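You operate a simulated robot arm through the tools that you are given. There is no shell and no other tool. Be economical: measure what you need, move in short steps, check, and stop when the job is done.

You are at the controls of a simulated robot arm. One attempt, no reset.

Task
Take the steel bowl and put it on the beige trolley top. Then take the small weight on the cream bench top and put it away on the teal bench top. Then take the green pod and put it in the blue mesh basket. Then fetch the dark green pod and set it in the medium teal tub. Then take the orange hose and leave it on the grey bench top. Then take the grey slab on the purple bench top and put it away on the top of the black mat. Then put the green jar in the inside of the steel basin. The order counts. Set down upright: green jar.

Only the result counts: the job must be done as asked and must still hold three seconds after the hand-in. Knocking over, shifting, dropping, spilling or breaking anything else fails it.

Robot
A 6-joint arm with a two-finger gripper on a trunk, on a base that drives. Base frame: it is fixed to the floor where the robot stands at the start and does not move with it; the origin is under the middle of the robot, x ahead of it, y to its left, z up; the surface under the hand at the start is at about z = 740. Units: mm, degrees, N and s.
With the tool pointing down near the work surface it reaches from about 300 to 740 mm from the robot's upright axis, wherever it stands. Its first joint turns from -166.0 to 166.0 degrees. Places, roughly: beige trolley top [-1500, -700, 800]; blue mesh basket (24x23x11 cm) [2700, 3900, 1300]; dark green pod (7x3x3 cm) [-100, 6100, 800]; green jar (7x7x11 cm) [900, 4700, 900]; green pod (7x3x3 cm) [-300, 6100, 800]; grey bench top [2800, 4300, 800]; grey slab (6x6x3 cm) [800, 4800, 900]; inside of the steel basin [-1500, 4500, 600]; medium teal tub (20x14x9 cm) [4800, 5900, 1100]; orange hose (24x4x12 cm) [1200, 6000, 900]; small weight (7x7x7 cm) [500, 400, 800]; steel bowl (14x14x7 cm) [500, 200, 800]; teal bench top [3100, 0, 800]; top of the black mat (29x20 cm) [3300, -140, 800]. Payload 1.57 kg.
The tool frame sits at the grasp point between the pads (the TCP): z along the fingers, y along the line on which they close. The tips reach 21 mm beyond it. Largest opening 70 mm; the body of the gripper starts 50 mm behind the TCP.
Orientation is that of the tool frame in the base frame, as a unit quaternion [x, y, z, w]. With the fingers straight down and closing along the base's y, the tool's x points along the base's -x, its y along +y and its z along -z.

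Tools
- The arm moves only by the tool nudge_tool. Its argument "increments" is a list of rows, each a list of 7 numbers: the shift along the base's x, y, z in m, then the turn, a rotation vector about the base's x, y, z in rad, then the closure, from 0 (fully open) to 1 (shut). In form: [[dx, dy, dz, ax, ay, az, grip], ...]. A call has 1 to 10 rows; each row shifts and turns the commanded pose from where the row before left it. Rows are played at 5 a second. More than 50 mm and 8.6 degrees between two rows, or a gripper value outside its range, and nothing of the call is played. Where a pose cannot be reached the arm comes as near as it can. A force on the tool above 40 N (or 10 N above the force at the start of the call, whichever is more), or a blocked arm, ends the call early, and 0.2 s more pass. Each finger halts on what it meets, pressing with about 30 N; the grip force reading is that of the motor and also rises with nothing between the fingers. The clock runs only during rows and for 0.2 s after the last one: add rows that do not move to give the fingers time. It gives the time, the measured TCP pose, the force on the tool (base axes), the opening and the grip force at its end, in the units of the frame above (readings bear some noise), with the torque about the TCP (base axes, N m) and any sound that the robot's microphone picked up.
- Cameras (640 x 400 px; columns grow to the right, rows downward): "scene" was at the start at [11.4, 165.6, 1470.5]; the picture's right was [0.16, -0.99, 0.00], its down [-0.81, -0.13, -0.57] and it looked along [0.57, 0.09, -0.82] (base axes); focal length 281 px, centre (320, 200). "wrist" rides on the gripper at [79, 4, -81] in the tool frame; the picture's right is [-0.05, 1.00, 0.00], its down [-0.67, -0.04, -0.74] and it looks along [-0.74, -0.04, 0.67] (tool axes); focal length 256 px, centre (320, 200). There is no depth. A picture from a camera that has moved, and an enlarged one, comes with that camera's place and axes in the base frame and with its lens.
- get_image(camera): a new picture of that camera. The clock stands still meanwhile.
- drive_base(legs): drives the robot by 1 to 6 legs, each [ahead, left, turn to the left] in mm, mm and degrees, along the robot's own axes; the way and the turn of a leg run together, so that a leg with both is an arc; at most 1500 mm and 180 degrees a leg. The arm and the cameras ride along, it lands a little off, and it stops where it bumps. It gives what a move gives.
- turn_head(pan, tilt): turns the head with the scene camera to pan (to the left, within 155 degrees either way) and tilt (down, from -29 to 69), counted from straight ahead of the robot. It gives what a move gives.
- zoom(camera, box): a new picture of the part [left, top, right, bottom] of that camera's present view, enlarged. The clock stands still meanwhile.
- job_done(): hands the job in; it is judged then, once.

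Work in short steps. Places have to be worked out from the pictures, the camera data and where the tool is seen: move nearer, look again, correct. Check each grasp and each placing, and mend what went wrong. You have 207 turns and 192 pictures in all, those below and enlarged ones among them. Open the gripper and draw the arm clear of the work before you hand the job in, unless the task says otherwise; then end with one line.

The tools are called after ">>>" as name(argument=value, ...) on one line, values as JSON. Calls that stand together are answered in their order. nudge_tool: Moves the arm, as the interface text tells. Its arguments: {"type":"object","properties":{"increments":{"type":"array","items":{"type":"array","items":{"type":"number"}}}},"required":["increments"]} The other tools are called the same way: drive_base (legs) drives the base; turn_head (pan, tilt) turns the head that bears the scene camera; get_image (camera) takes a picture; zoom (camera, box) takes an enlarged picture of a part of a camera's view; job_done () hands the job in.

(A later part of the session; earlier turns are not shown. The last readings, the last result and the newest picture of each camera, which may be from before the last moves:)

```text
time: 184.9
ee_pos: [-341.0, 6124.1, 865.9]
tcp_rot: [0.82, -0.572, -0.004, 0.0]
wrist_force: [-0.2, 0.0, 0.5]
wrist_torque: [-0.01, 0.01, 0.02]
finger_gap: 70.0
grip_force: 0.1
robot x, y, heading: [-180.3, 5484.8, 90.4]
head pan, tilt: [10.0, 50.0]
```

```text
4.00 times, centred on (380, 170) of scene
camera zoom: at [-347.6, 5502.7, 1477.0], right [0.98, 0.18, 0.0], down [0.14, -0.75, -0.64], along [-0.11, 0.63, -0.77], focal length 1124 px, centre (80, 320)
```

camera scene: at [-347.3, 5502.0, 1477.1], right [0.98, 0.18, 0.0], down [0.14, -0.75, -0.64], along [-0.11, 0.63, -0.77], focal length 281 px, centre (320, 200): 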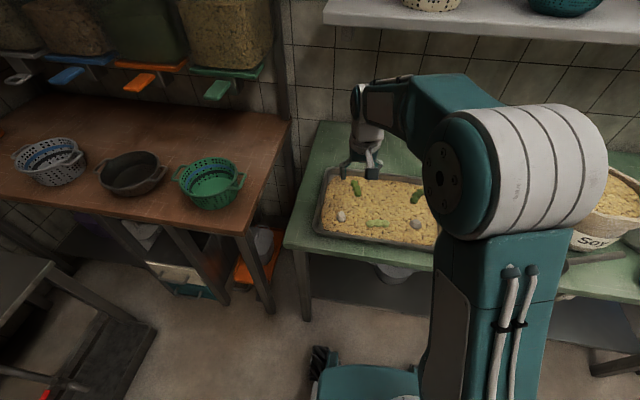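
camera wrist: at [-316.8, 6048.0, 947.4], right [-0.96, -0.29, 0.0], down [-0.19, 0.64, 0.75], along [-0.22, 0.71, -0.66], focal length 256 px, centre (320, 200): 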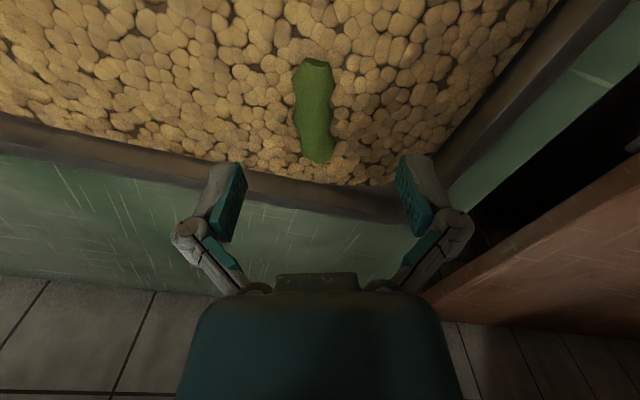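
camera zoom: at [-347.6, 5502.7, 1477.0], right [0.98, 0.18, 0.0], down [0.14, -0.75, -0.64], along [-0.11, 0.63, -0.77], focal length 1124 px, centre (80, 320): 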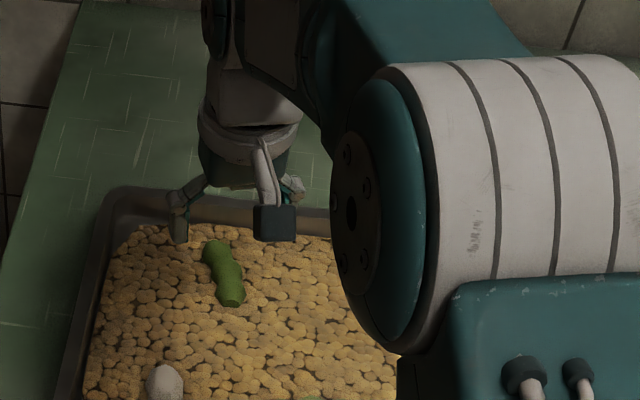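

Aligned. I descend carefully, watching the force.

>>> nudge_tool(increments=[[0, 0, -0.02, 0, 0, 0.05, 0], [0.001, 0, -0.02, 0, 0, 0, 0], [0, 0, 0, 0, 0, 0, 0]])

>>> get_image(camera="wrist")

>>> zoom(camera="scene", box=[320, 140, 400, 200])

```text
time: 185.7
ee_pos: [-339.9, 6124.2, 826.4]
tcp_rot: [0.834, -0.552, -0.003, 0.001]
wrist_force: [0.3, 0.4, 0.0]
wrist_torque: [-0.01, 0.03, 0.0]
finger_gap: 70.0
grip_force: 0.0
robot x, y, heading: [-179.2, 5487.8, 90.5]
head pan, tilt: [10.0, 50.0]
```

```text
121 pictures are left
camera wrist: at [-311.0, 6049.6, 907.7], right [-0.94, -0.34, 0.0], down [-0.22, 0.63, 0.75], along [-0.26, 0.7, -0.66], focal length 256 px, centre (320, 200)
```

wrist: 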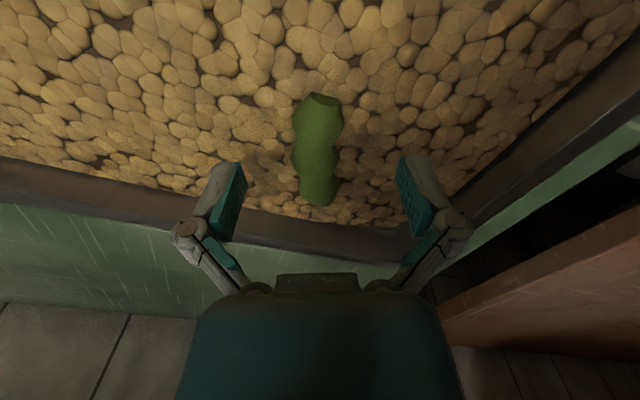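

```text
6.67 times, centred on (360, 170) of scene
camera zoom: at [-347.5, 5502.6, 1477.0], right [0.98, 0.18, 0.0], down [0.14, -0.75, -0.64], along [-0.11, 0.63, -0.77], focal length 1873 px, centre (53, 400)
```

zoom: 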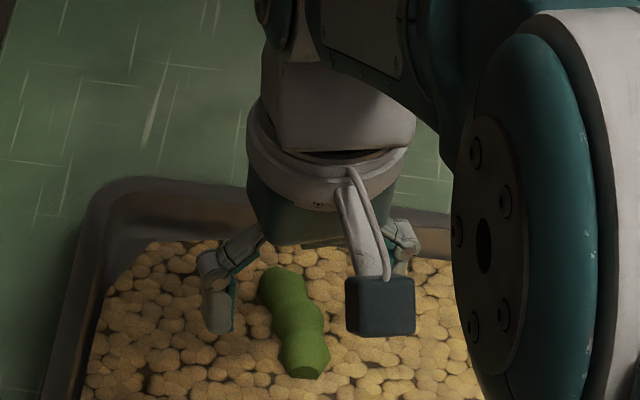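

The pod centre appears to be at z≈800, beans around 788. I go down 15 mm so tips stay just above the beans, then close.

>>> nudge_tool(increments=[[0, 0, -0.01, 0, 0, 0, 0], [0, 0, -0.006, 0, 0, 0, 0], [0, 0, 0, 0, 0, 0, 0]])

>>> nudge_tool(increments=[[0, 0, 0, 0, 0, 0, 0.3], [0, 0, 0, 0, 0, 0, 0.6], [0, 0, 0, 0, 0, 0, 1], [0, 0, 0, 0, 0, 0, 1]])

>>> get_image(camera="wrist")

```text
time: 186.5
ee_pos: [-340.0, 6124.0, 810.0]
tcp_rot: [0.834, -0.552, -0.003, 0.002]
wrist_force: [-0.1, -0.2, 0.0]
wrist_torque: [-0.01, 0.0, -0.01]
finger_gap: 70.1
grip_force: 0.1
robot x, y, heading: [-180.2, 5485.3, 90.2]
head pan, tilt: [10.0, 50.0]
```

```text
time: 187.5
ee_pos: [-339.6, 6124.3, 810.8]
tcp_rot: [0.834, -0.552, -0.003, 0.001]
wrist_force: [0.7, 0.3, 1.7]
wrist_torque: [0.0, 0.02, 0.02]
finger_gap: 23.5
grip_force: 30.6
robot x, y, heading: [-175.8, 5486.2, 90.3]
head pan, tilt: [10.0, 50.0]
```

```text
119 pictures are left
camera wrist: at [-311.8, 6049.8, 891.5], right [-0.94, -0.34, 0.0], down [-0.22, 0.63, 0.75], along [-0.26, 0.7, -0.66], focal length 256 px, centre (320, 200)
```

wrist: 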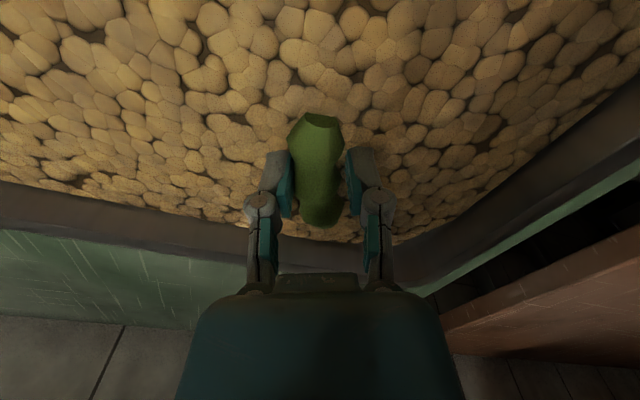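

The pod is gripped (23 mm). I lift, retract and straighten the yaw.

>>> nudge_tool(increments=[[0, 0, 0.03, 0, 0, 0, 1], [0, 0, 0.045, 0, 0, 0, 1], [0, 0, 0.045, 0, 0, 0, 1], [0.02, -0.04, 0.02, 0, 0, -0.1, 1], [0.02, -0.04, 0.02, 0, 0, -0.1, 1], [0.02, -0.04, 0.02, 0, 0, -0.1, 1], [0.03, -0.039, 0, 0, 0, -0.1, 1], [0.03, -0.039, 0, 0, 0, 0, 1], [0.03, -0.039, 0, 0, 0, 0, 1], [0, 0, 0, 0, 0, 0, 1]])

>>> get_image(camera="wrist")

```text
time: 189.7
ee_pos: [-187.6, 5885.6, 988.1]
tcp_rot: [0.708, -0.706, -0.003, 0.0]
wrist_force: [0.1, -1.1, 0.1]
wrist_torque: [-0.04, -0.01, 0.01]
finger_gap: 23.6
grip_force: 30.2
robot x, y, heading: [-176.9, 5485.5, 90.2]
head pan, tilt: [10.0, 50.0]
```

```text
118 pictures are left
camera wrist: at [-191.6, 5805.4, 1068.6], right [-1.0, 0.05, 0.0], down [0.04, 0.66, 0.75], along [0.04, 0.75, -0.66], focal length 256 px, centre (320, 200)
```

wrist: 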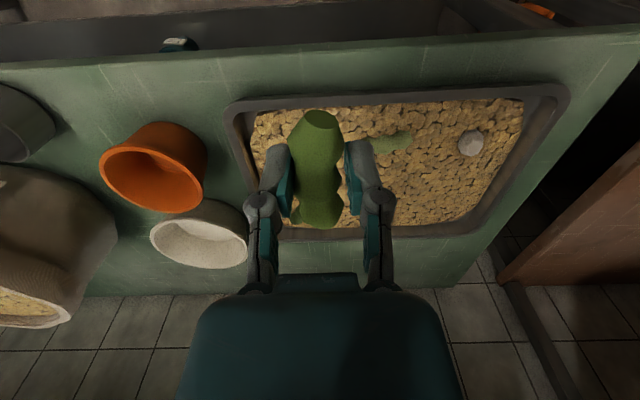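

Now I drive back down the passage and over to face the grey bench / rack where the blue basket is.

>>> drive_base(legs=[[-150, 0, 0], [0, -1500, 0], [0, -200, 0], [-1100, 0, 0], [0, 0, -90]])

>>> turn_head(pan=0, tilt=20)

>>> get_image(camera="scene")

```text
time: 208.2
ee_pos: [1903.1, 4262.5, 987.5]
tcp_rot: [0.012, 1.0, 0.003, 0.002]
wrist_force: [-0.2, -0.5, -0.8]
wrist_torque: [0.02, -0.03, -0.02]
finger_gap: 23.4
grip_force: 29.9
robot x, y, heading: [1503.0, 4260.8, -1.1]
head pan, tilt: [10.0, 50.0]
```

```text
time: 209.2
ee_pos: [1903.3, 4262.8, 987.5]
tcp_rot: [0.013, 1.0, 0.003, 0.002]
wrist_force: [0.4, -0.2, -0.6]
wrist_torque: [-0.01, 0.0, 0.01]
finger_gap: 23.3
grip_force: 30.3
robot x, y, heading: [1507.6, 4262.5, -0.9]
head pan, tilt: [0.0, 20.0]
```

```text
117 pictures are left
camera scene: at [1540.8, 4414.0, 1522.7], right [-0.02, -1.0, 0.0], down [-0.34, 0.01, -0.94], along [0.94, -0.02, -0.34], focal length 281 px, centre (320, 200)
```

scene: 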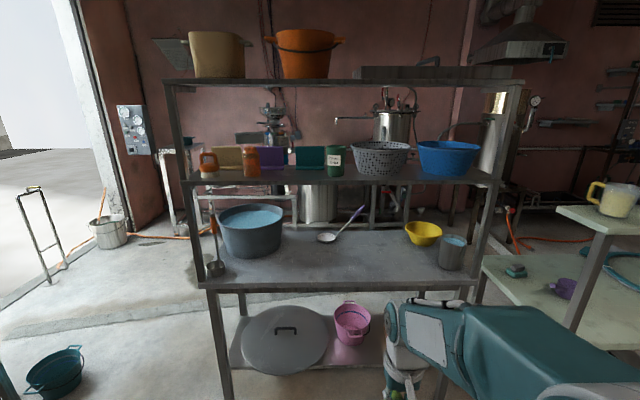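

The basket is on the middle shelf (z≈1250) of the rack, under a top shelf (~1550), so I must reach in from the front with a tilted tool. I raise the hand and drive in front of the basket for a closer look.

>>> nudge_tool(increments=[[0, 0, 0.045, 0, 0, 0, 1], [0, 0, 0.045, 0, 0, 0, 1], [0, 0, 0.045, 0, 0, 0, 1], [0, 0, 0.045, 0, 0, 0, 1], [0, 0, 0.045, 0, 0, 0, 1], [0, 0, 0.045, 0, 0, 0, 1], [0, 0, 0, 0, 0, 0, 1]])

>>> drive_base(legs=[[0, -280, 1], [400, 0, 0]])

>>> turn_head(pan=-5, tilt=15)

>>> get_image(camera="scene")

>>> get_image(camera="wrist")

```text
time: 210.8
ee_pos: [1903.6, 4262.2, 1256.1]
tcp_rot: [0.013, 1.0, 0.002, 0.002]
wrist_force: [0.3, 0.8, 0.9]
wrist_torque: [0.0, -0.02, 0.0]
finger_gap: 23.5
grip_force: 30.3
robot x, y, heading: [1506.0, 4263.2, -1.2]
head pan, tilt: [0.0, 20.0]
```

```text
time: 214.9
ee_pos: [2294.6, 3980.0, 1256.5]
tcp_rot: [0.005, 1.0, 0.002, 0.001]
wrist_force: [0.2, 0.6, 0.1]
wrist_torque: [-0.03, -0.01, -0.02]
finger_gap: 23.4
grip_force: 30.2
robot x, y, heading: [1892.2, 3969.2, -0.7]
head pan, tilt: [0.0, 20.0]
```

```text
time: 215.5
ee_pos: [2293.3, 3980.5, 1255.3]
tcp_rot: [0.004, 1.0, 0.002, 0.001]
wrist_force: [-0.8, 0.1, -0.2]
wrist_torque: [0.0, 0.01, 0.03]
finger_gap: 23.6
grip_force: 30.1
robot x, y, heading: [1894.1, 3979.3, -0.7]
head pan, tilt: [-5.0, 15.0]
```

```text
116 pictures are left
camera scene: at [1929.1, 4117.6, 1530.9], right [-0.09, -1.0, 0.0], down [-0.26, 0.02, -0.97], along [0.96, -0.09, -0.26], focal length 281 px, centre (320, 200)
```

scene: 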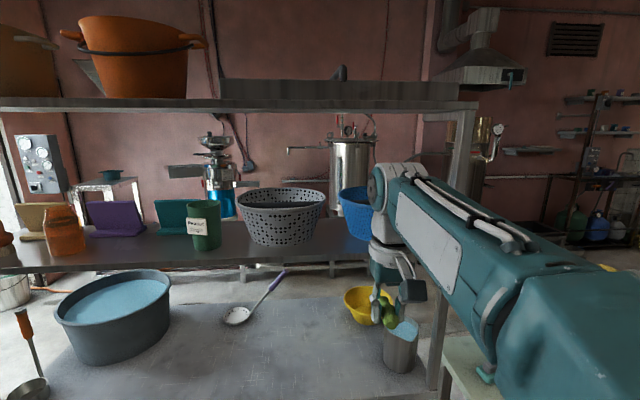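

```text
115 pictures are left
camera wrist: at [2215.5, 3984.2, 1337.1], right [0.06, 1.0, 0.0], down [0.66, -0.05, 0.75], along [0.75, -0.04, -0.66], focal length 256 px, centre (320, 200)
```

wrist: 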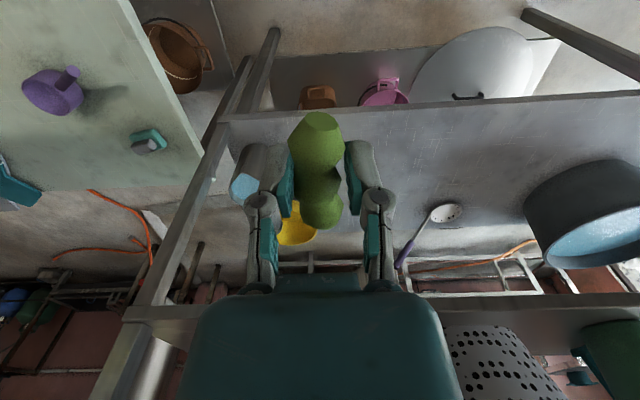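

The basket centre is about (2690,3885), rim z≈1355, rack front x≈2498, right post y≈3745. I turn the robot 6° to aim at it, then tilt the tool to ~30° below horizontal while raising it in front of the rack.

>>> drive_base(legs=[[40, 0, -6]])

>>> nudge_tool(increments=[[0, 0, 0.025, -0.017, -0.144, 0, 1], [0.01, 0, 0.025, -0.017, -0.144, 0, 1], [0.01, 0, 0.025, -0.017, -0.144, 0, 1], [0.015, 0, 0.025, -0.017, -0.144, 0, 1], [0.015, 0, 0.025, -0.017, -0.144, 0, 1], [0.015, 0, 0.025, -0.017, -0.144, 0, 1], [0.015, 0, 0.025, -0.017, -0.144, 0, 1], [0, 0, 0, 0, 0, 0, 1]])

>>> get_image(camera="wrist")

>>> get_image(camera="scene")

```text
time: 216.5
ee_pos: [2332.0, 3935.3, 1256.2]
tcp_rot: [0.058, 0.998, 0.002, 0.002]
wrist_force: [-0.7, -0.9, -0.1]
wrist_torque: [-0.02, -0.01, 0.0]
finger_gap: 23.4
grip_force: 30.2
robot x, y, heading: [1934.1, 3970.2, -6.2]
head pan, tilt: [-5.0, 15.0]
```

```text
time: 218.3
ee_pos: [2413.4, 3936.9, 1431.7]
tcp_rot: [0.049, 0.871, -0.028, 0.488]
wrist_force: [-0.1, -0.4, -0.4]
wrist_torque: [0.01, -0.01, 0.03]
finger_gap: 23.4
grip_force: 30.1
robot x, y, heading: [1934.4, 3965.3, -6.2]
head pan, tilt: [-5.0, 15.0]
```

```text
114 pictures are left
camera wrist: at [2303.2, 3952.5, 1407.1], right [0.14, 0.99, 0.05], down [-0.29, 0.0, 0.96], along [0.95, -0.15, 0.29], focal length 256 px, centre (320, 200)
```

wrist: 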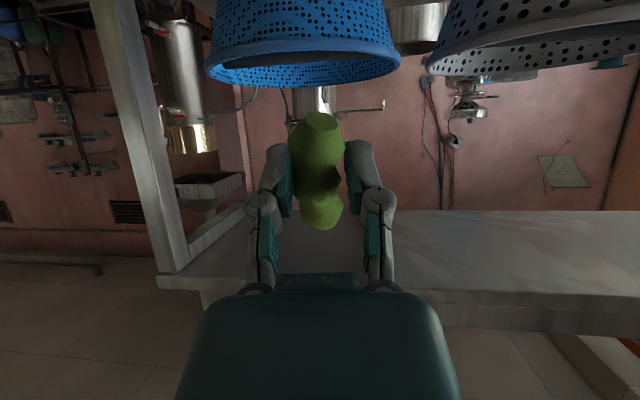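

```text
113 pictures are left
camera scene: at [1983.2, 4111.1, 1530.9], right [-0.2, -0.98, 0.0], down [-0.25, 0.05, -0.97], along [0.95, -0.19, -0.26], focal length 281 px, centre (320, 200)
```

scene: 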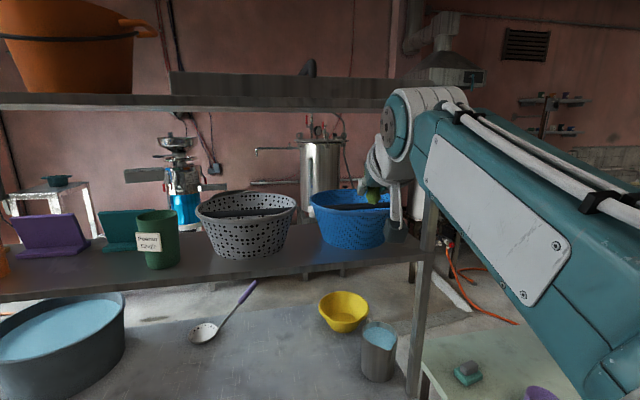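

Triangulating gives the basket centre ≈(2655,3892), rim z≈1340, front rim x≈2540. I ease in over the rim, checking halfway.

>>> nudge_tool(increments=[[0.04, -0.009, -0.008, 0, 0, 0, 1], [0.04, -0.009, -0.008, 0, 0, 0, 1], [0.04, -0.009, -0.008, 0, 0, 0, 1], [0, 0, 0, 0, 0, 0, 1]])

>>> get_image(camera="wrist")

>>> zoom(camera="scene", box=[260, 60, 480, 280])

```text
time: 219.3
ee_pos: [2534.5, 3909.5, 1406.6]
tcp_rot: [0.048, 0.872, -0.027, 0.487]
wrist_force: [-0.6, 0.5, -0.2]
wrist_torque: [-0.01, -0.04, 0.02]
finger_gap: 23.6
grip_force: 29.9
robot x, y, heading: [1935.4, 3973.0, -6.2]
head pan, tilt: [-5.0, 15.0]
```

```text
112 pictures are left
camera wrist: at [2425.6, 3925.3, 1382.0], right [0.14, 0.99, 0.05], down [-0.29, 0.0, 0.96], along [0.95, -0.15, 0.28], focal length 256 px, centre (320, 200)
```

wrist: 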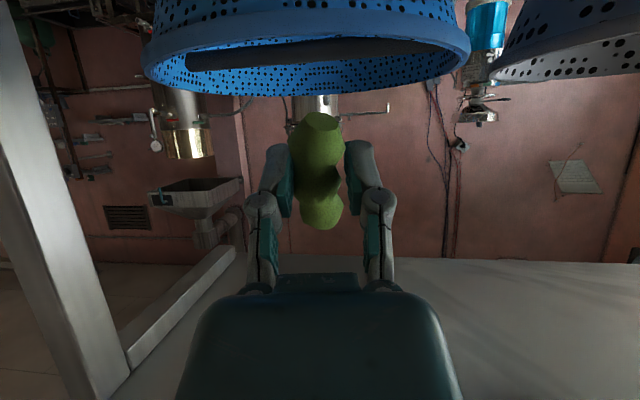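

```text
1.82 times, centred on (370, 170) of scene
camera zoom: at [1984.1, 4110.9, 1530.9], right [-0.2, -0.98, 0.0], down [-0.26, 0.05, -0.97], along [0.95, -0.19, -0.26], focal length 511 px, centre (229, 254)
```

zoom: 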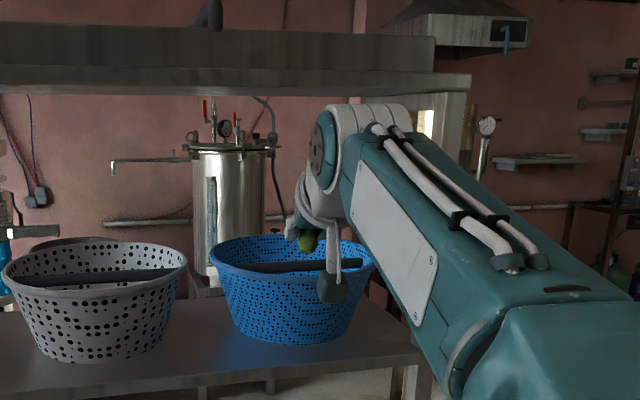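

Clear so far. I move in the remaining 90 mm, slightly lower.

>>> nudge_tool(increments=[[0.035, -0.006, -0.006, 0, 0, 0, 1], [0.035, -0.006, -0.006, 0, 0, 0, 1], [0.02, -0.004, 0, 0, 0, 0, 1], [0, 0, 0, 0, 0, 0, 1]])

>>> get_image(camera="wrist")

>>> zoom(camera="scene", box=[260, 60, 480, 280])

```text
time: 220.3
ee_pos: [2621.9, 3892.1, 1395.6]
tcp_rot: [0.048, 0.871, -0.027, 0.487]
wrist_force: [0.1, 0.2, 0.1]
wrist_torque: [-0.03, 0.0, -0.01]
finger_gap: 23.3
grip_force: 30.5
robot x, y, heading: [1933.5, 3973.1, -6.8]
head pan, tilt: [-5.0, 15.0]
```

```text
110 pictures are left
camera wrist: at [2512.8, 3908.2, 1370.1], right [0.14, 0.99, 0.05], down [-0.29, 0.0, 0.96], along [0.95, -0.15, 0.28], focal length 256 px, centre (320, 200)
```

wrist: 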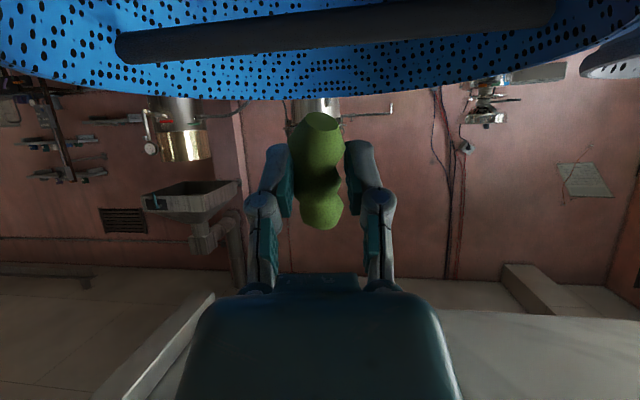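

```text
1.82 times, centred on (370, 170) of scene
camera zoom: at [1984.6, 4110.8, 1530.9], right [-0.2, -0.98, 0.0], down [-0.26, 0.05, -0.97], along [0.95, -0.19, -0.26], focal length 511 px, centre (229, 254)
```

zoom: 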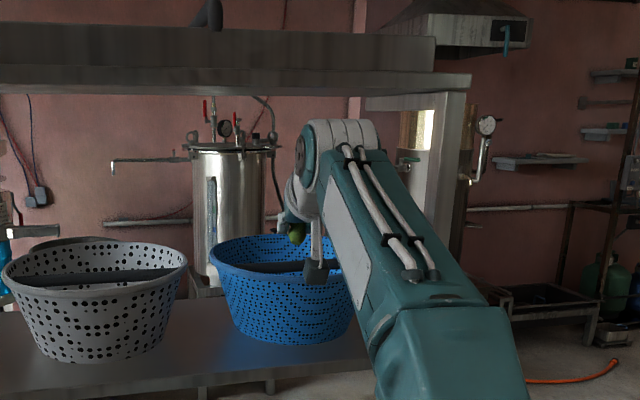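

There's a carrying bar across the basket middle (x≈2645) at rim height. I back off to x≈2600 and lower the pod into the front half.

>>> nudge_tool(increments=[[-0.022, 0.002, 0, 0, 0, 0, 1], [0, 0, -0.015, 0, 0, 0, 1], [0, 0, -0.015, 0, 0, 0, 1], [0, 0, 0, 0, 0, 0, 1]])

>>> get_image(camera="wrist")

>>> zoom(camera="scene", box=[320, 120, 440, 240])

```text
time: 221.3
ee_pos: [2600.9, 3892.5, 1364.0]
tcp_rot: [0.049, 0.872, -0.027, 0.486]
wrist_force: [0.2, -0.1, 0.7]
wrist_torque: [0.0, -0.04, -0.03]
finger_gap: 23.5
grip_force: 29.8
robot x, y, heading: [1935.0, 3970.6, -6.4]
head pan, tilt: [-5.0, 15.0]
```

```text
108 pictures are left
camera wrist: at [2492.1, 3910.2, 1338.8], right [0.14, 0.99, 0.05], down [-0.29, 0.0, 0.96], along [0.95, -0.15, 0.28], focal length 256 px, centre (320, 200)
```

wrist: 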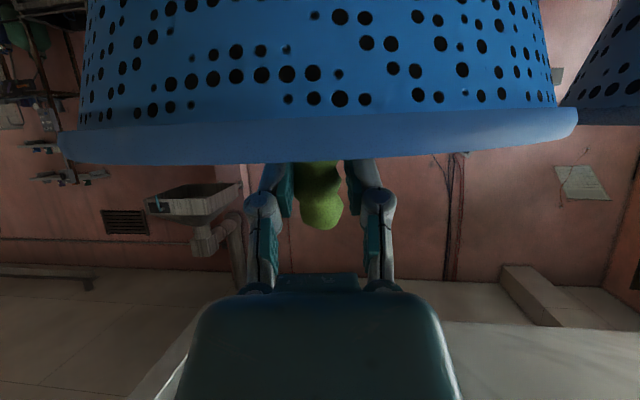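

```text
3.33 times, centred on (380, 180) of scene
camera zoom: at [1984.2, 4110.9, 1530.9], right [-0.2, -0.98, 0.0], down [-0.26, 0.05, -0.97], along [0.95, -0.19, -0.26], focal length 936 px, centre (120, 267)
```

zoom: 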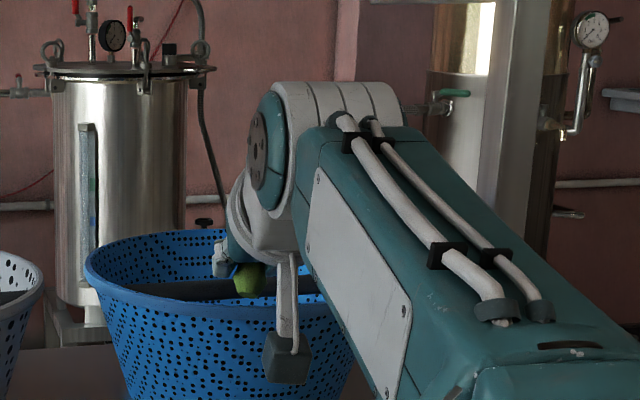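

The pod is behind the front wall, in front of the bar. I lower 15 mm more and release.

>>> nudge_tool(increments=[[0, 0, -0.015, 0, 0, 0, 1], [0, 0, 0, 0, 0, 0, 1], [0, 0, 0, 0, 0, 0, 0.6], [0, 0, 0, 0, 0, 0, 0.4], [0, 0, 0, 0, 0, 0, 0.4], [0, 0, 0, 0, 0, 0, 0.4]])

>>> get_image(camera="wrist")

>>> zoom(camera="scene", box=[320, 120, 440, 240])

```text
time: 222.7
ee_pos: [2600.4, 3893.7, 1349.0]
tcp_rot: [0.049, 0.871, -0.028, 0.488]
wrist_force: [0.1, -0.4, 0.2]
wrist_torque: [0.01, -0.03, -0.03]
finger_gap: 42.0
grip_force: 0.0
robot x, y, heading: [1932.8, 3972.5, -6.3]
head pan, tilt: [-5.0, 15.0]
```

```text
106 pictures are left
camera wrist: at [2491.6, 3910.2, 1324.0], right [0.14, 0.99, 0.05], down [-0.29, 0.0, 0.96], along [0.95, -0.15, 0.28], focal length 256 px, centre (320, 200)
```

wrist: 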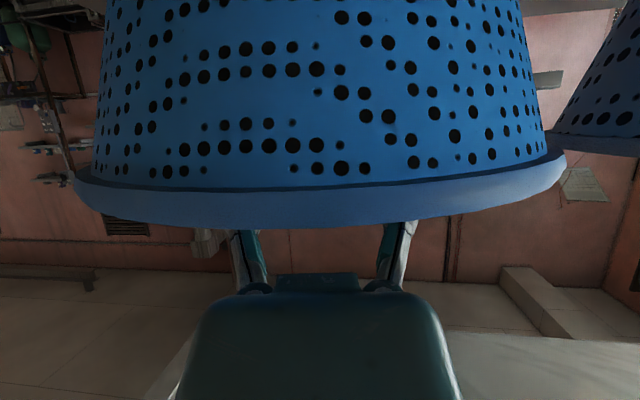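

```text
3.33 times, centred on (380, 180) of scene
camera zoom: at [1984.2, 4110.9, 1530.9], right [-0.2, -0.98, 0.0], down [-0.26, 0.05, -0.97], along [0.95, -0.19, -0.26], focal length 936 px, centre (120, 267)
```

zoom: 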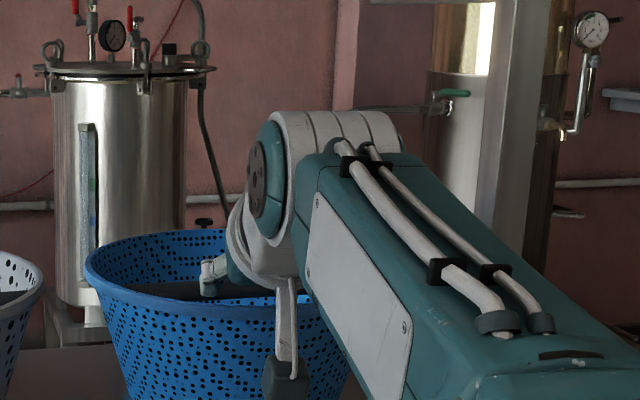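

Released. I raise straight up, withdraw backwards and check the basket's inside.

>>> nudge_tool(increments=[[0, 0, 0.025, 0, 0, 0, 0.4], [0, 0, 0.025, 0, 0, 0, 0.4], [-0.02, 0.003, 0.01, 0, 0, 0, 0.4], [-0.04, 0.008, 0, 0, 0, 0, 0.4], [-0.04, 0.008, 0, 0, 0, 0, 0.2], [-0.04, 0.008, 0, 0, 0, 0, 0], [-0.04, 0.008, 0, 0, 0, 0, 0], [0, 0, 0, 0, 0, 0, 0]])

>>> turn_head(pan=-10, tilt=15)

>>> zoom(camera="scene", box=[230, 120, 430, 280])

>>> get_image(camera="wrist")

```text
time: 224.5
ee_pos: [2420.7, 3927.7, 1410.7]
tcp_rot: [0.048, 0.872, -0.027, 0.487]
wrist_force: [-0.1, 0.5, 0.0]
wrist_torque: [0.05, -0.03, 0.0]
finger_gap: 70.0
grip_force: 0.1
robot x, y, heading: [1932.6, 3968.9, -6.5]
head pan, tilt: [-5.0, 15.0]
```

```text
time: 225.1
ee_pos: [2421.6, 3927.3, 1409.4]
tcp_rot: [0.049, 0.872, -0.027, 0.487]
wrist_force: [-0.7, -0.8, -0.7]
wrist_torque: [-0.01, 0.01, 0.01]
finger_gap: 70.2
grip_force: 0.0
robot x, y, heading: [1934.3, 3972.0, -6.1]
head pan, tilt: [-10.0, 15.0]
```

```text
2.50 times, centred on (330, 200) of scene
camera zoom: at [1981.3, 4103.2, 1530.9], right [-0.28, -0.96, 0.0], down [-0.25, 0.07, -0.97], along [0.93, -0.27, -0.26], focal length 702 px, centre (295, 200)
```

zoom: 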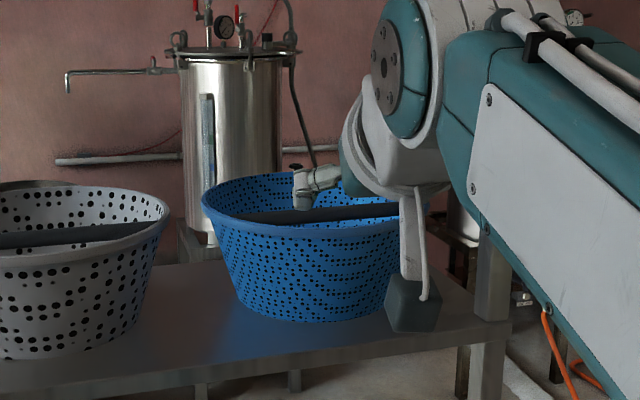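

```text
103 pictures are left
camera wrist: at [2311.9, 3944.1, 1385.4], right [0.14, 0.99, 0.05], down [-0.29, 0.0, 0.96], along [0.95, -0.15, 0.28], focal length 256 px, centre (320, 200)
```

wrist: 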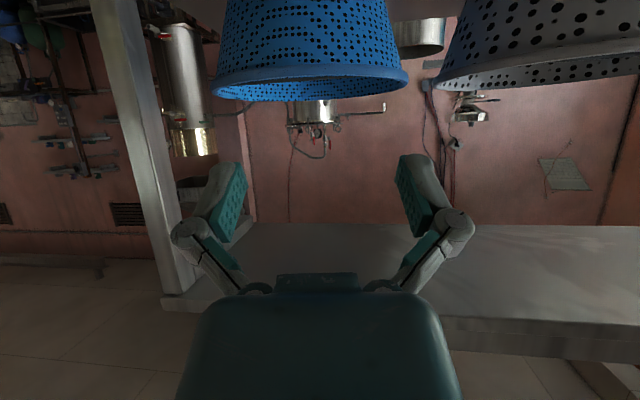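

I level the tool while rising in front of the rack, so the wrist camera can look down into the basket.

>>> nudge_tool(increments=[[0, 0, 0.015, 0.017, 0.144, 0, 0], [0, 0, 0.015, 0.017, 0.144, 0, 0], [0, 0, 0.02, 0.017, 0.144, 0, 0], [0, 0, 0.02, 0.017, 0.144, 0, 0], [0, 0, 0.02, 0.017, 0.144, 0, 0], [0, 0, 0.02, 0.017, 0.144, 0, 0], [0, 0, 0.02, 0.017, 0.144, 0, 0], [0, 0, 0, 0, 0, 0, 0]])

>>> get_image(camera="wrist")

```text
time: 226.9
ee_pos: [2351.9, 3934.9, 1359.9]
tcp_rot: [0.059, 0.998, 0.002, 0.004]
wrist_force: [0.2, 0.9, -0.6]
wrist_torque: [-0.02, 0.01, 0.02]
finger_gap: 70.0
grip_force: 0.1
out of reach, approached as far as the arm can: row 4, 5, 6, 7
robot x, y, heading: [1933.7, 3971.2, -6.4]
head pan, tilt: [-10.0, 15.0]
```

```text
102 pictures are left
camera wrist: at [2272.7, 3947.8, 1440.7], right [0.17, 0.99, 0.01], down [0.65, -0.11, 0.75], along [0.74, -0.12, -0.66], focal length 256 px, centre (320, 200)
```

wrist: 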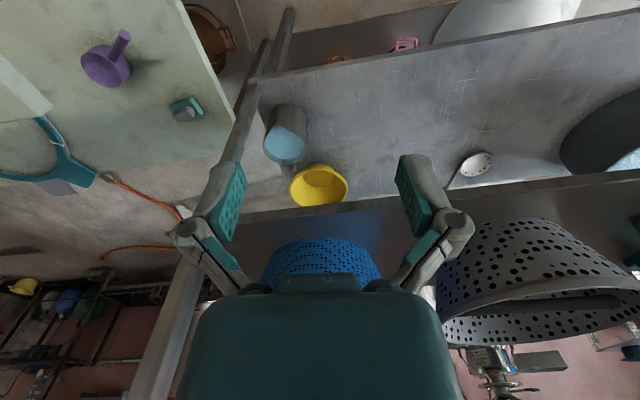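

No pod on shelf or bench. One close look through the mesh to confirm.

>>> zoom(camera="scene", box=[285, 160, 375, 250])

>>> zoom(camera="wrist", box=[240, 220, 400, 300])

```text
4.44 times, centred on (330, 205) of scene
camera zoom: at [1981.7, 4103.1, 1530.9], right [-0.28, -0.96, 0.0], down [-0.25, 0.07, -0.97], along [0.93, -0.27, -0.26], focal length 1249 px, centre (276, 178)
```

zoom: 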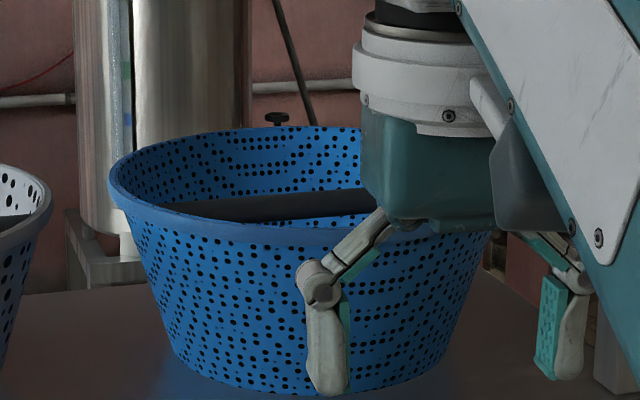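

```text
4.00 times, centred on (320, 260) of wrist
camera zoom: at [2272.7, 3947.8, 1440.7], right [0.17, 0.99, 0.01], down [0.65, -0.11, 0.75], along [0.74, -0.12, -0.66], focal length 1024 px, centre (320, -40)
```

zoom: 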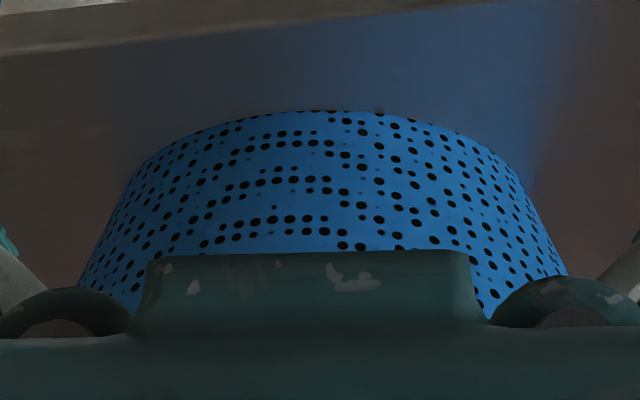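

The pod is in the basket (it left the grip inside and is nowhere else). Now back to the pod tray for the dark green pod.

>>> drive_base(legs=[[-430, 0, 0], [0, 0, 96.4], [1350, 0, 0], [0, 1500, 0], [0, 60, 0]])

>>> nudge_tool(increments=[[0, 0, -0.045, 0, 0, 0, 0], [0, 0, -0.045, 0, 0, 0, 0], [0, 0, -0.045, 0, 0, 0, 0], [0, 0, -0.045, 0, 0, 0, 0], [0, 0, -0.045, 0, 0, 0, 0], [0, 0, -0.045, 0, 0, 0, 0], [0, 0, 0, 0, 0, 0, 0]])

>>> turn_head(pan=10, tilt=50)

>>> get_image(camera="scene")

>>> get_image(camera="wrist")

```text
time: 247.5
ee_pos: [11.8, 5795.5, 1360.4]
tcp_rot: [-0.703, 0.711, 0.012, -0.004]
wrist_force: [0.6, 0.1, 0.0]
wrist_torque: [0.03, 0.04, -0.04]
finger_gap: 69.8
grip_force: 0.0
robot x, y, heading: [-6.3, 5375.0, 90.1]
head pan, tilt: [-10.0, 15.0]
```

```text
time: 249.1
ee_pos: [-10.7, 5796.2, 1088.7]
tcp_rot: [-0.704, 0.71, 0.006, 0.002]
wrist_force: [-0.3, -0.6, 0.7]
wrist_torque: [0.0, 0.04, 0.02]
finger_gap: 69.7
grip_force: 0.0
robot x, y, heading: [-4.1, 5379.4, 90.2]
head pan, tilt: [-10.0, 15.0]
```

```text
time: 250.1
ee_pos: [-14.6, 5796.5, 1089.8]
tcp_rot: [-0.704, 0.711, 0.004, 0.003]
wrist_force: [-0.7, -0.8, 0.1]
wrist_torque: [0.0, -0.03, 0.02]
finger_gap: 70.0
grip_force: 0.0
robot x, y, heading: [-6.7, 5373.9, 90.0]
head pan, tilt: [10.0, 50.0]
```

```text
99 pictures are left
camera scene: at [-176.7, 5392.0, 1477.1], right [0.98, 0.17, 0.0], down [0.13, -0.75, -0.64], along [-0.11, 0.63, -0.77], focal length 281 px, centre (320, 200)
```

scene: 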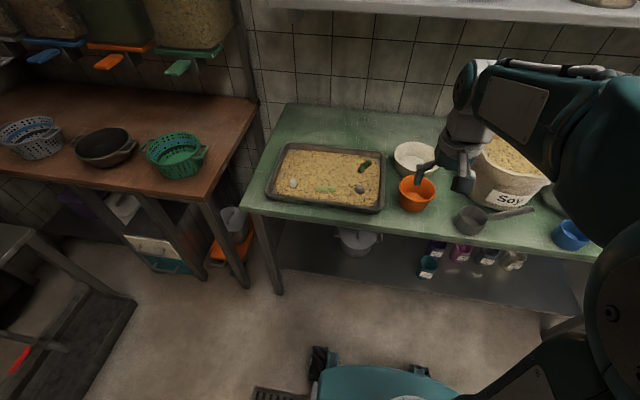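

```text
98 pictures are left
camera wrist: at [-18.7, 5715.1, 1170.3], right [-1.0, 0.06, 0.0], down [0.05, 0.66, 0.75], along [0.04, 0.75, -0.66], focal length 256 px, centre (320, 200)
```

wrist: 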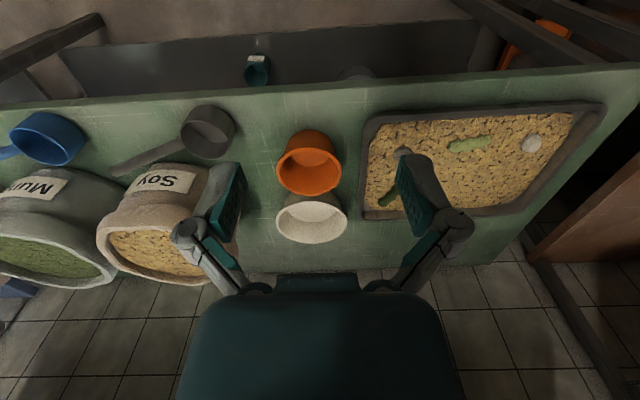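

The dark pod is at (−149,6122), axis about 25° clockwise of y. I drive closer and move above it with −25° yaw.

>>> drive_base(legs=[[120, 0, 0]])

>>> nudge_tool(increments=[[-0.03, 0.03, -0.02, 0, 0, -0.11, 0], [-0.03, 0.03, -0.02, 0, 0, -0.11, 0], [-0.03, 0.03, -0.02, 0, 0, -0.11, 0], [-0.03, 0.03, -0.02, 0, 0, -0.105, 0], [-0.015, 0.03, -0.035, 0, 0, 0, 0], [0, 0.03, -0.038, 0, 0, 0, 0], [0, 0.02, -0.04, 0, 0, 0, 0], [0, 0, 0, 0, 0, 0, 0]])

>>> get_image(camera="wrist")

```text
time: 251.3
ee_pos: [-13.4, 5912.5, 1090.0]
tcp_rot: [-0.705, 0.709, 0.005, 0.002]
wrist_force: [0.2, 0.8, 0.5]
wrist_torque: [-0.02, 0.0, 0.02]
finger_gap: 69.9
grip_force: 0.0
robot x, y, heading: [-10.3, 5492.8, 90.2]
head pan, tilt: [10.0, 50.0]
```

```text
time: 253.1
ee_pos: [-150.9, 6112.4, 893.7]
tcp_rot: [-0.536, 0.844, 0.005, 0.004]
wrist_force: [0.3, 0.7, 0.0]
wrist_torque: [0.02, 0.0, -0.01]
finger_gap: 70.0
grip_force: 0.1
robot x, y, heading: [-8.5, 5491.5, 90.0]
head pan, tilt: [10.0, 50.0]
```

```text
97 pictures are left
camera wrist: at [-188.0, 6040.9, 974.1], right [-0.88, 0.47, 0.01], down [0.32, 0.58, 0.75], along [0.35, 0.66, -0.66], focal length 256 px, centre (320, 200)
```

wrist: 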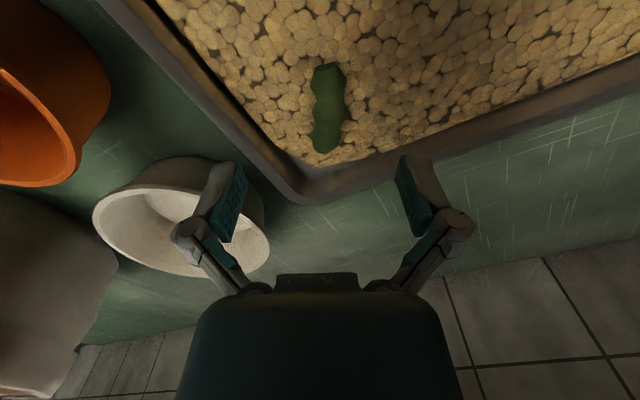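

Aligned with the pod at (−150,6125). To clear the tray corner I pre-close to ~50 mm, then descend.

>>> nudge_tool(increments=[[0.001, 0.013, -0.02, 0, 0, 0, 0.28], [0, 0, -0.03, 0, 0, 0, 0.28], [0, 0, -0.018, 0, 0, 0, 0.28], [0, 0, 0, 0, 0, 0, 0.28]])

>>> get_image(camera="wrist")

```text
time: 254.1
ee_pos: [-149.3, 6125.3, 827.1]
tcp_rot: [-0.535, 0.845, 0.005, 0.003]
wrist_force: [0.6, 0.4, 0.6]
wrist_torque: [-0.01, -0.01, -0.02]
finger_gap: 50.5
grip_force: 0.1
robot x, y, heading: [-6.6, 5494.3, 90.1]
head pan, tilt: [10.0, 50.0]
```

```text
96 pictures are left
camera wrist: at [-187.7, 6053.6, 907.8], right [-0.88, 0.47, 0.01], down [0.32, 0.58, 0.75], along [0.35, 0.66, -0.66], focal length 256 px, centre (320, 200)
```

wrist: 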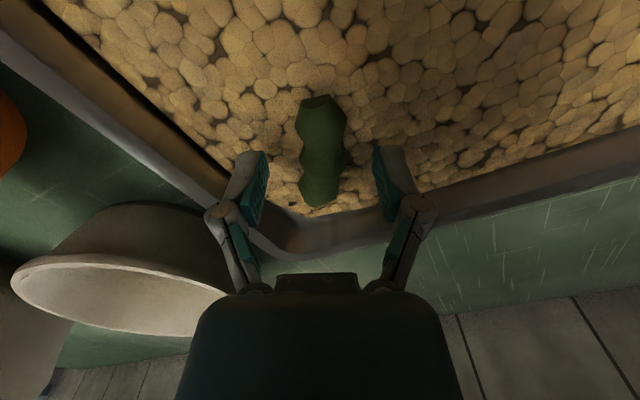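

>>> nudge_tool(increments=[[0.001, 0, -0.01, 0, 0, 0, 0.28], [0, 0, -0.007, 0, 0, 0, 0.28], [0, 0, 0, 0, 0, 0, 0.28]])

>>> nudge_tool(increments=[[0, 0, 0, 0, 0, 0, 0.5], [0, 0, 0, 0, 0, 0, 0.8], [0, 0, 0, 0, 0, 0, 1], [0, 0, 0, 0, 0, 0, 1]])

>>> nudge_tool(increments=[[0, 0, 0.03, 0, 0, 0, 1], [0, 0, 0.045, 0, 0, 0, 1], [0, 0, 0.045, 0, 0, 0, 1], [0, 0, 0.045, 0, 0, 0, 1], [0, 0, 0, 0, 0, 0, 1]])

>>> get_image(camera="wrist")

```text
time: 254.9
ee_pos: [-148.8, 6125.0, 811.3]
tcp_rot: [-0.536, 0.844, 0.005, 0.003]
wrist_force: [-0.9, 0.3, 0.6]
wrist_torque: [0.03, -0.02, 0.02]
finger_gap: 50.2
grip_force: 0.0
robot x, y, heading: [-3.2, 5495.8, 90.3]
head pan, tilt: [10.0, 50.0]
```

```text
time: 255.9
ee_pos: [-148.2, 6125.9, 811.5]
tcp_rot: [-0.536, 0.844, 0.006, 0.003]
wrist_force: [-1.5, 0.4, -1.4]
wrist_torque: [0.06, -0.01, -0.01]
finger_gap: 23.6
grip_force: 29.9
robot x, y, heading: [-5.3, 5497.2, 90.1]
head pan, tilt: [10.0, 50.0]
```

```text
time: 257.1
ee_pos: [-148.8, 6129.0, 975.7]
tcp_rot: [-0.536, 0.844, 0.005, 0.004]
wrist_force: [1.3, 0.6, -0.3]
wrist_torque: [0.0, -0.03, -0.01]
finger_gap: 23.3
grip_force: 30.7
robot x, y, heading: [-7.8, 5495.3, 90.4]
head pan, tilt: [10.0, 50.0]
```

```text
95 pictures are left
camera wrist: at [-186.2, 6057.8, 1057.1], right [-0.88, 0.47, 0.0], down [0.32, 0.58, 0.75], along [0.35, 0.66, -0.66], focal length 256 px, centre (320, 200)
```

wrist: 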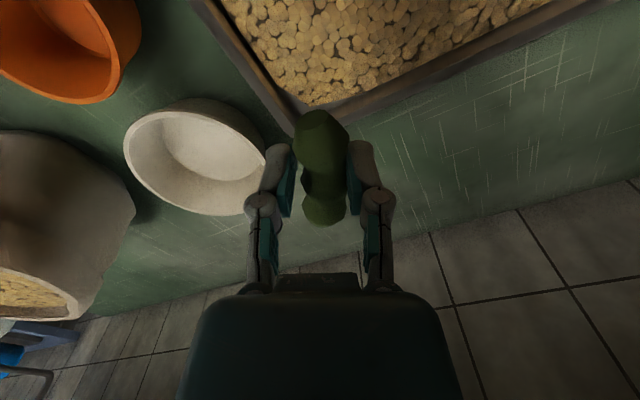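

Got it. I retract, then drive back along the passage and look toward +x for the teal tub.

>>> nudge_tool(increments=[[0.025, -0.035, 0.02, 0, 0, 0.11, 1], [0.025, -0.035, 0.02, 0, 0, 0.11, 1], [0.025, -0.035, 0.02, 0, 0, 0.11, 1], [0.025, -0.035, 0.02, 0, 0, 0.105, 1], [0.025, -0.04, 0, 0, 0, 0, 1], [0.015, -0.04, 0, 0, 0, 0, 1], [0, 0, 0, 0, 0, 0, 1]])

>>> drive_base(legs=[[-130, 0, 0], [0, -1500, 0], [0, 0, -90]])

>>> turn_head(pan=5, tilt=15)

>>> get_image(camera="scene")

```text
time: 258.7
ee_pos: [-5.5, 5908.4, 1054.4]
tcp_rot: [-0.705, 0.71, 0.006, 0.002]
wrist_force: [-0.2, -0.4, -0.6]
wrist_torque: [0.03, -0.02, -0.01]
finger_gap: 23.3
grip_force: 29.8
robot x, y, heading: [-5.3, 5492.0, 90.1]
head pan, tilt: [10.0, 50.0]
```

```text
time: 270.8
ee_pos: [1904.9, 5388.2, 1054.7]
tcp_rot: [-0.011, 1.0, 0.003, 0.005]
wrist_force: [0.0, -0.9, 0.6]
wrist_torque: [0.01, 0.04, -0.03]
finger_gap: 23.6
grip_force: 30.4
robot x, y, heading: [1490.3, 5377.9, 2.1]
head pan, tilt: [10.0, 50.0]
```

```text
time: 271.8
ee_pos: [1904.3, 5388.4, 1054.6]
tcp_rot: [-0.012, 1.0, 0.002, 0.006]
wrist_force: [-0.1, -0.3, -0.6]
wrist_torque: [0.01, -0.02, 0.01]
finger_gap: 23.5
grip_force: 29.9
robot x, y, heading: [1491.5, 5373.7, 1.9]
head pan, tilt: [5.0, 15.0]
```

```text
94 pictures are left
camera scene: at [1520.0, 5538.1, 1530.8], right [0.12, -0.99, 0.0], down [-0.26, -0.03, -0.97], along [0.96, 0.11, -0.26], focal length 281 px, centre (320, 200)
```

scene: 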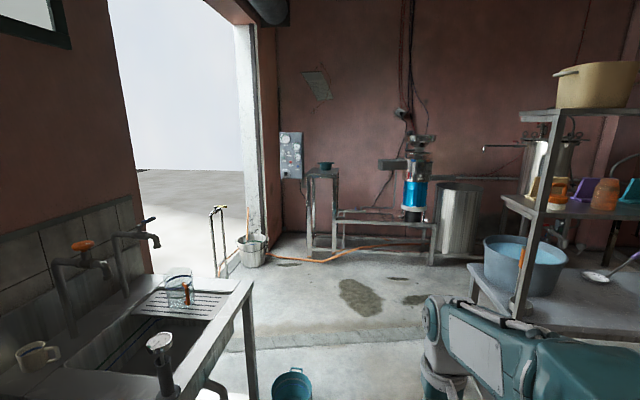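

The tub is on a tall stand at (4800,5900); an orange hose lies on the floor in front. I zoom in to plan the approach.

>>> zoom(camera="scene", box=[200, 140, 480, 320])

```text
2.22 times, centred on (340, 230) of scene
camera zoom: at [1520.0, 5538.1, 1530.8], right [0.12, -0.99, 0.0], down [-0.26, -0.03, -0.97], along [0.96, 0.11, -0.26], focal length 624 px, centre (276, 133)
```

zoom: 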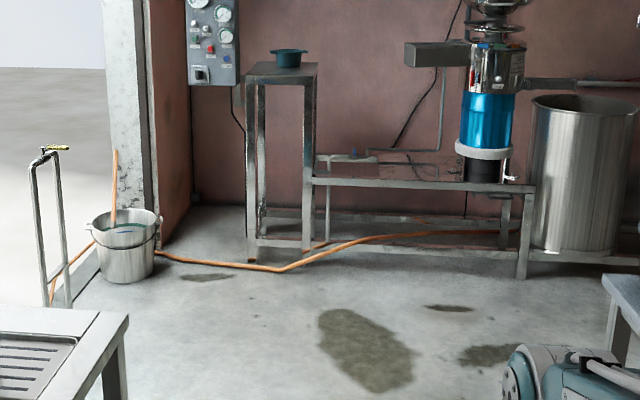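

The hose comes no nearer than x≈4450. I drive along the free corridor to x≈3900 and look again.

>>> drive_base(legs=[[1500, 0, -1.9], [850, 0, 0]])

>>> turn_head(pan=20, tilt=35)

>>> get_image(camera="scene")

```text
time: 283.3
ee_pos: [4254.4, 5403.8, 1054.8]
tcp_rot: [0.0, 1.0, 0.004, 0.005]
wrist_force: [-1.6, 0.4, -0.5]
wrist_torque: [-0.01, -0.03, 0.02]
finger_gap: 23.6
grip_force: 30.0
robot x, y, heading: [3840.2, 5399.9, 0.2]
head pan, tilt: [5.0, 15.0]
```

```text
time: 284.2
ee_pos: [4254.4, 5402.5, 1055.9]
tcp_rot: [0.001, 1.0, 0.003, 0.005]
wrist_force: [0.0, -0.3, 0.1]
wrist_torque: [0.0, -0.04, -0.02]
finger_gap: 23.3
grip_force: 29.8
robot x, y, heading: [3840.4, 5407.1, 0.3]
head pan, tilt: [20.0, 35.0]
```

```text
92 pictures are left
camera scene: at [3863.4, 5584.6, 1499.0], right [0.35, -0.94, 0.0], down [-0.54, -0.2, -0.82], along [0.77, 0.28, -0.57], focal length 281 px, centre (320, 200)
```

scene: 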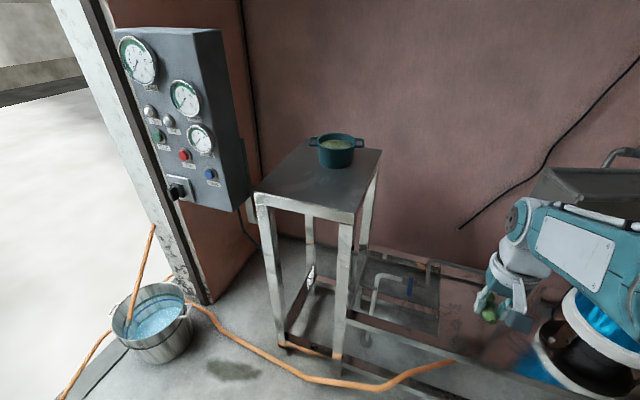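

Tub centre ≈(4795,5860), rim z≈1080; the hose stays at x≥4455. I raise the hand and drive to (4100,5850), keeping the base short of the hose.

>>> nudge_tool(increments=[[0, 0, 0.045, 0, 0, 0, 1], [0, 0, 0.045, 0, 0, 0, 1], [0, 0, 0.03, 0, 0, 0, 1], [0, 0, 0, 0, 0, 0, 1]])

>>> drive_base(legs=[[0, 445, 0], [250, 0, 0]])

>>> turn_head(pan=5, tilt=45)

>>> get_image(camera="scene")

>>> get_image(camera="wrist")

```text
time: 285.2
ee_pos: [4254.6, 5402.2, 1176.7]
tcp_rot: [0.0, 1.0, 0.002, 0.005]
wrist_force: [0.1, 0.4, 0.3]
wrist_torque: [-0.02, 0.05, 0.0]
finger_gap: 23.3
grip_force: 30.1
robot x, y, heading: [3838.5, 5398.7, 0.4]
head pan, tilt: [20.0, 35.0]
```

```text
time: 289.3
ee_pos: [4495.6, 5861.4, 1176.1]
tcp_rot: [-0.005, 1.0, 0.004, 0.005]
wrist_force: [-0.1, 0.3, 0.2]
wrist_torque: [0.02, 0.01, 0.02]
finger_gap: 23.5
grip_force: 30.0
robot x, y, heading: [4081.2, 5855.2, 1.2]
head pan, tilt: [20.0, 35.0]
```

```text
time: 290.1
ee_pos: [4495.4, 5862.8, 1176.3]
tcp_rot: [-0.005, 1.0, 0.003, 0.005]
wrist_force: [0.0, -0.3, 0.0]
wrist_torque: [-0.01, 0.0, 0.0]
finger_gap: 23.3
grip_force: 30.1
robot x, y, heading: [4080.1, 5857.1, 1.2]
head pan, tilt: [5.0, 45.0]
```

```text
91 pictures are left
camera scene: at [4100.1, 6017.5, 1484.1], right [0.11, -0.99, 0.0], down [-0.7, -0.08, -0.71], along [0.7, 0.07, -0.71], focal length 281 px, centre (320, 200)
```

scene: 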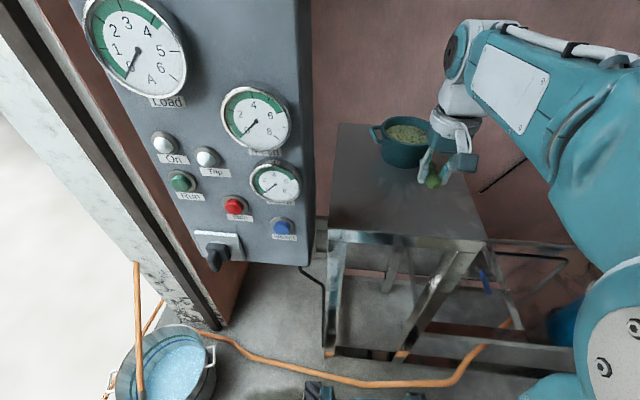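

```text
90 pictures are left
camera wrist: at [4415.4, 5865.4, 1256.8], right [0.04, 1.0, 0.01], down [0.66, -0.03, 0.75], along [0.75, -0.03, -0.66], focal length 256 px, centre (320, 200)
```

wrist: 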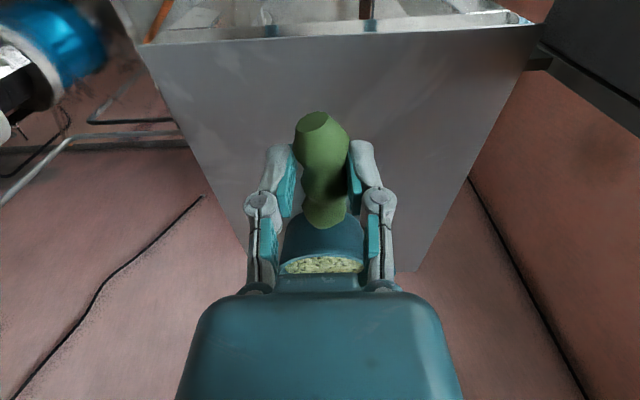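

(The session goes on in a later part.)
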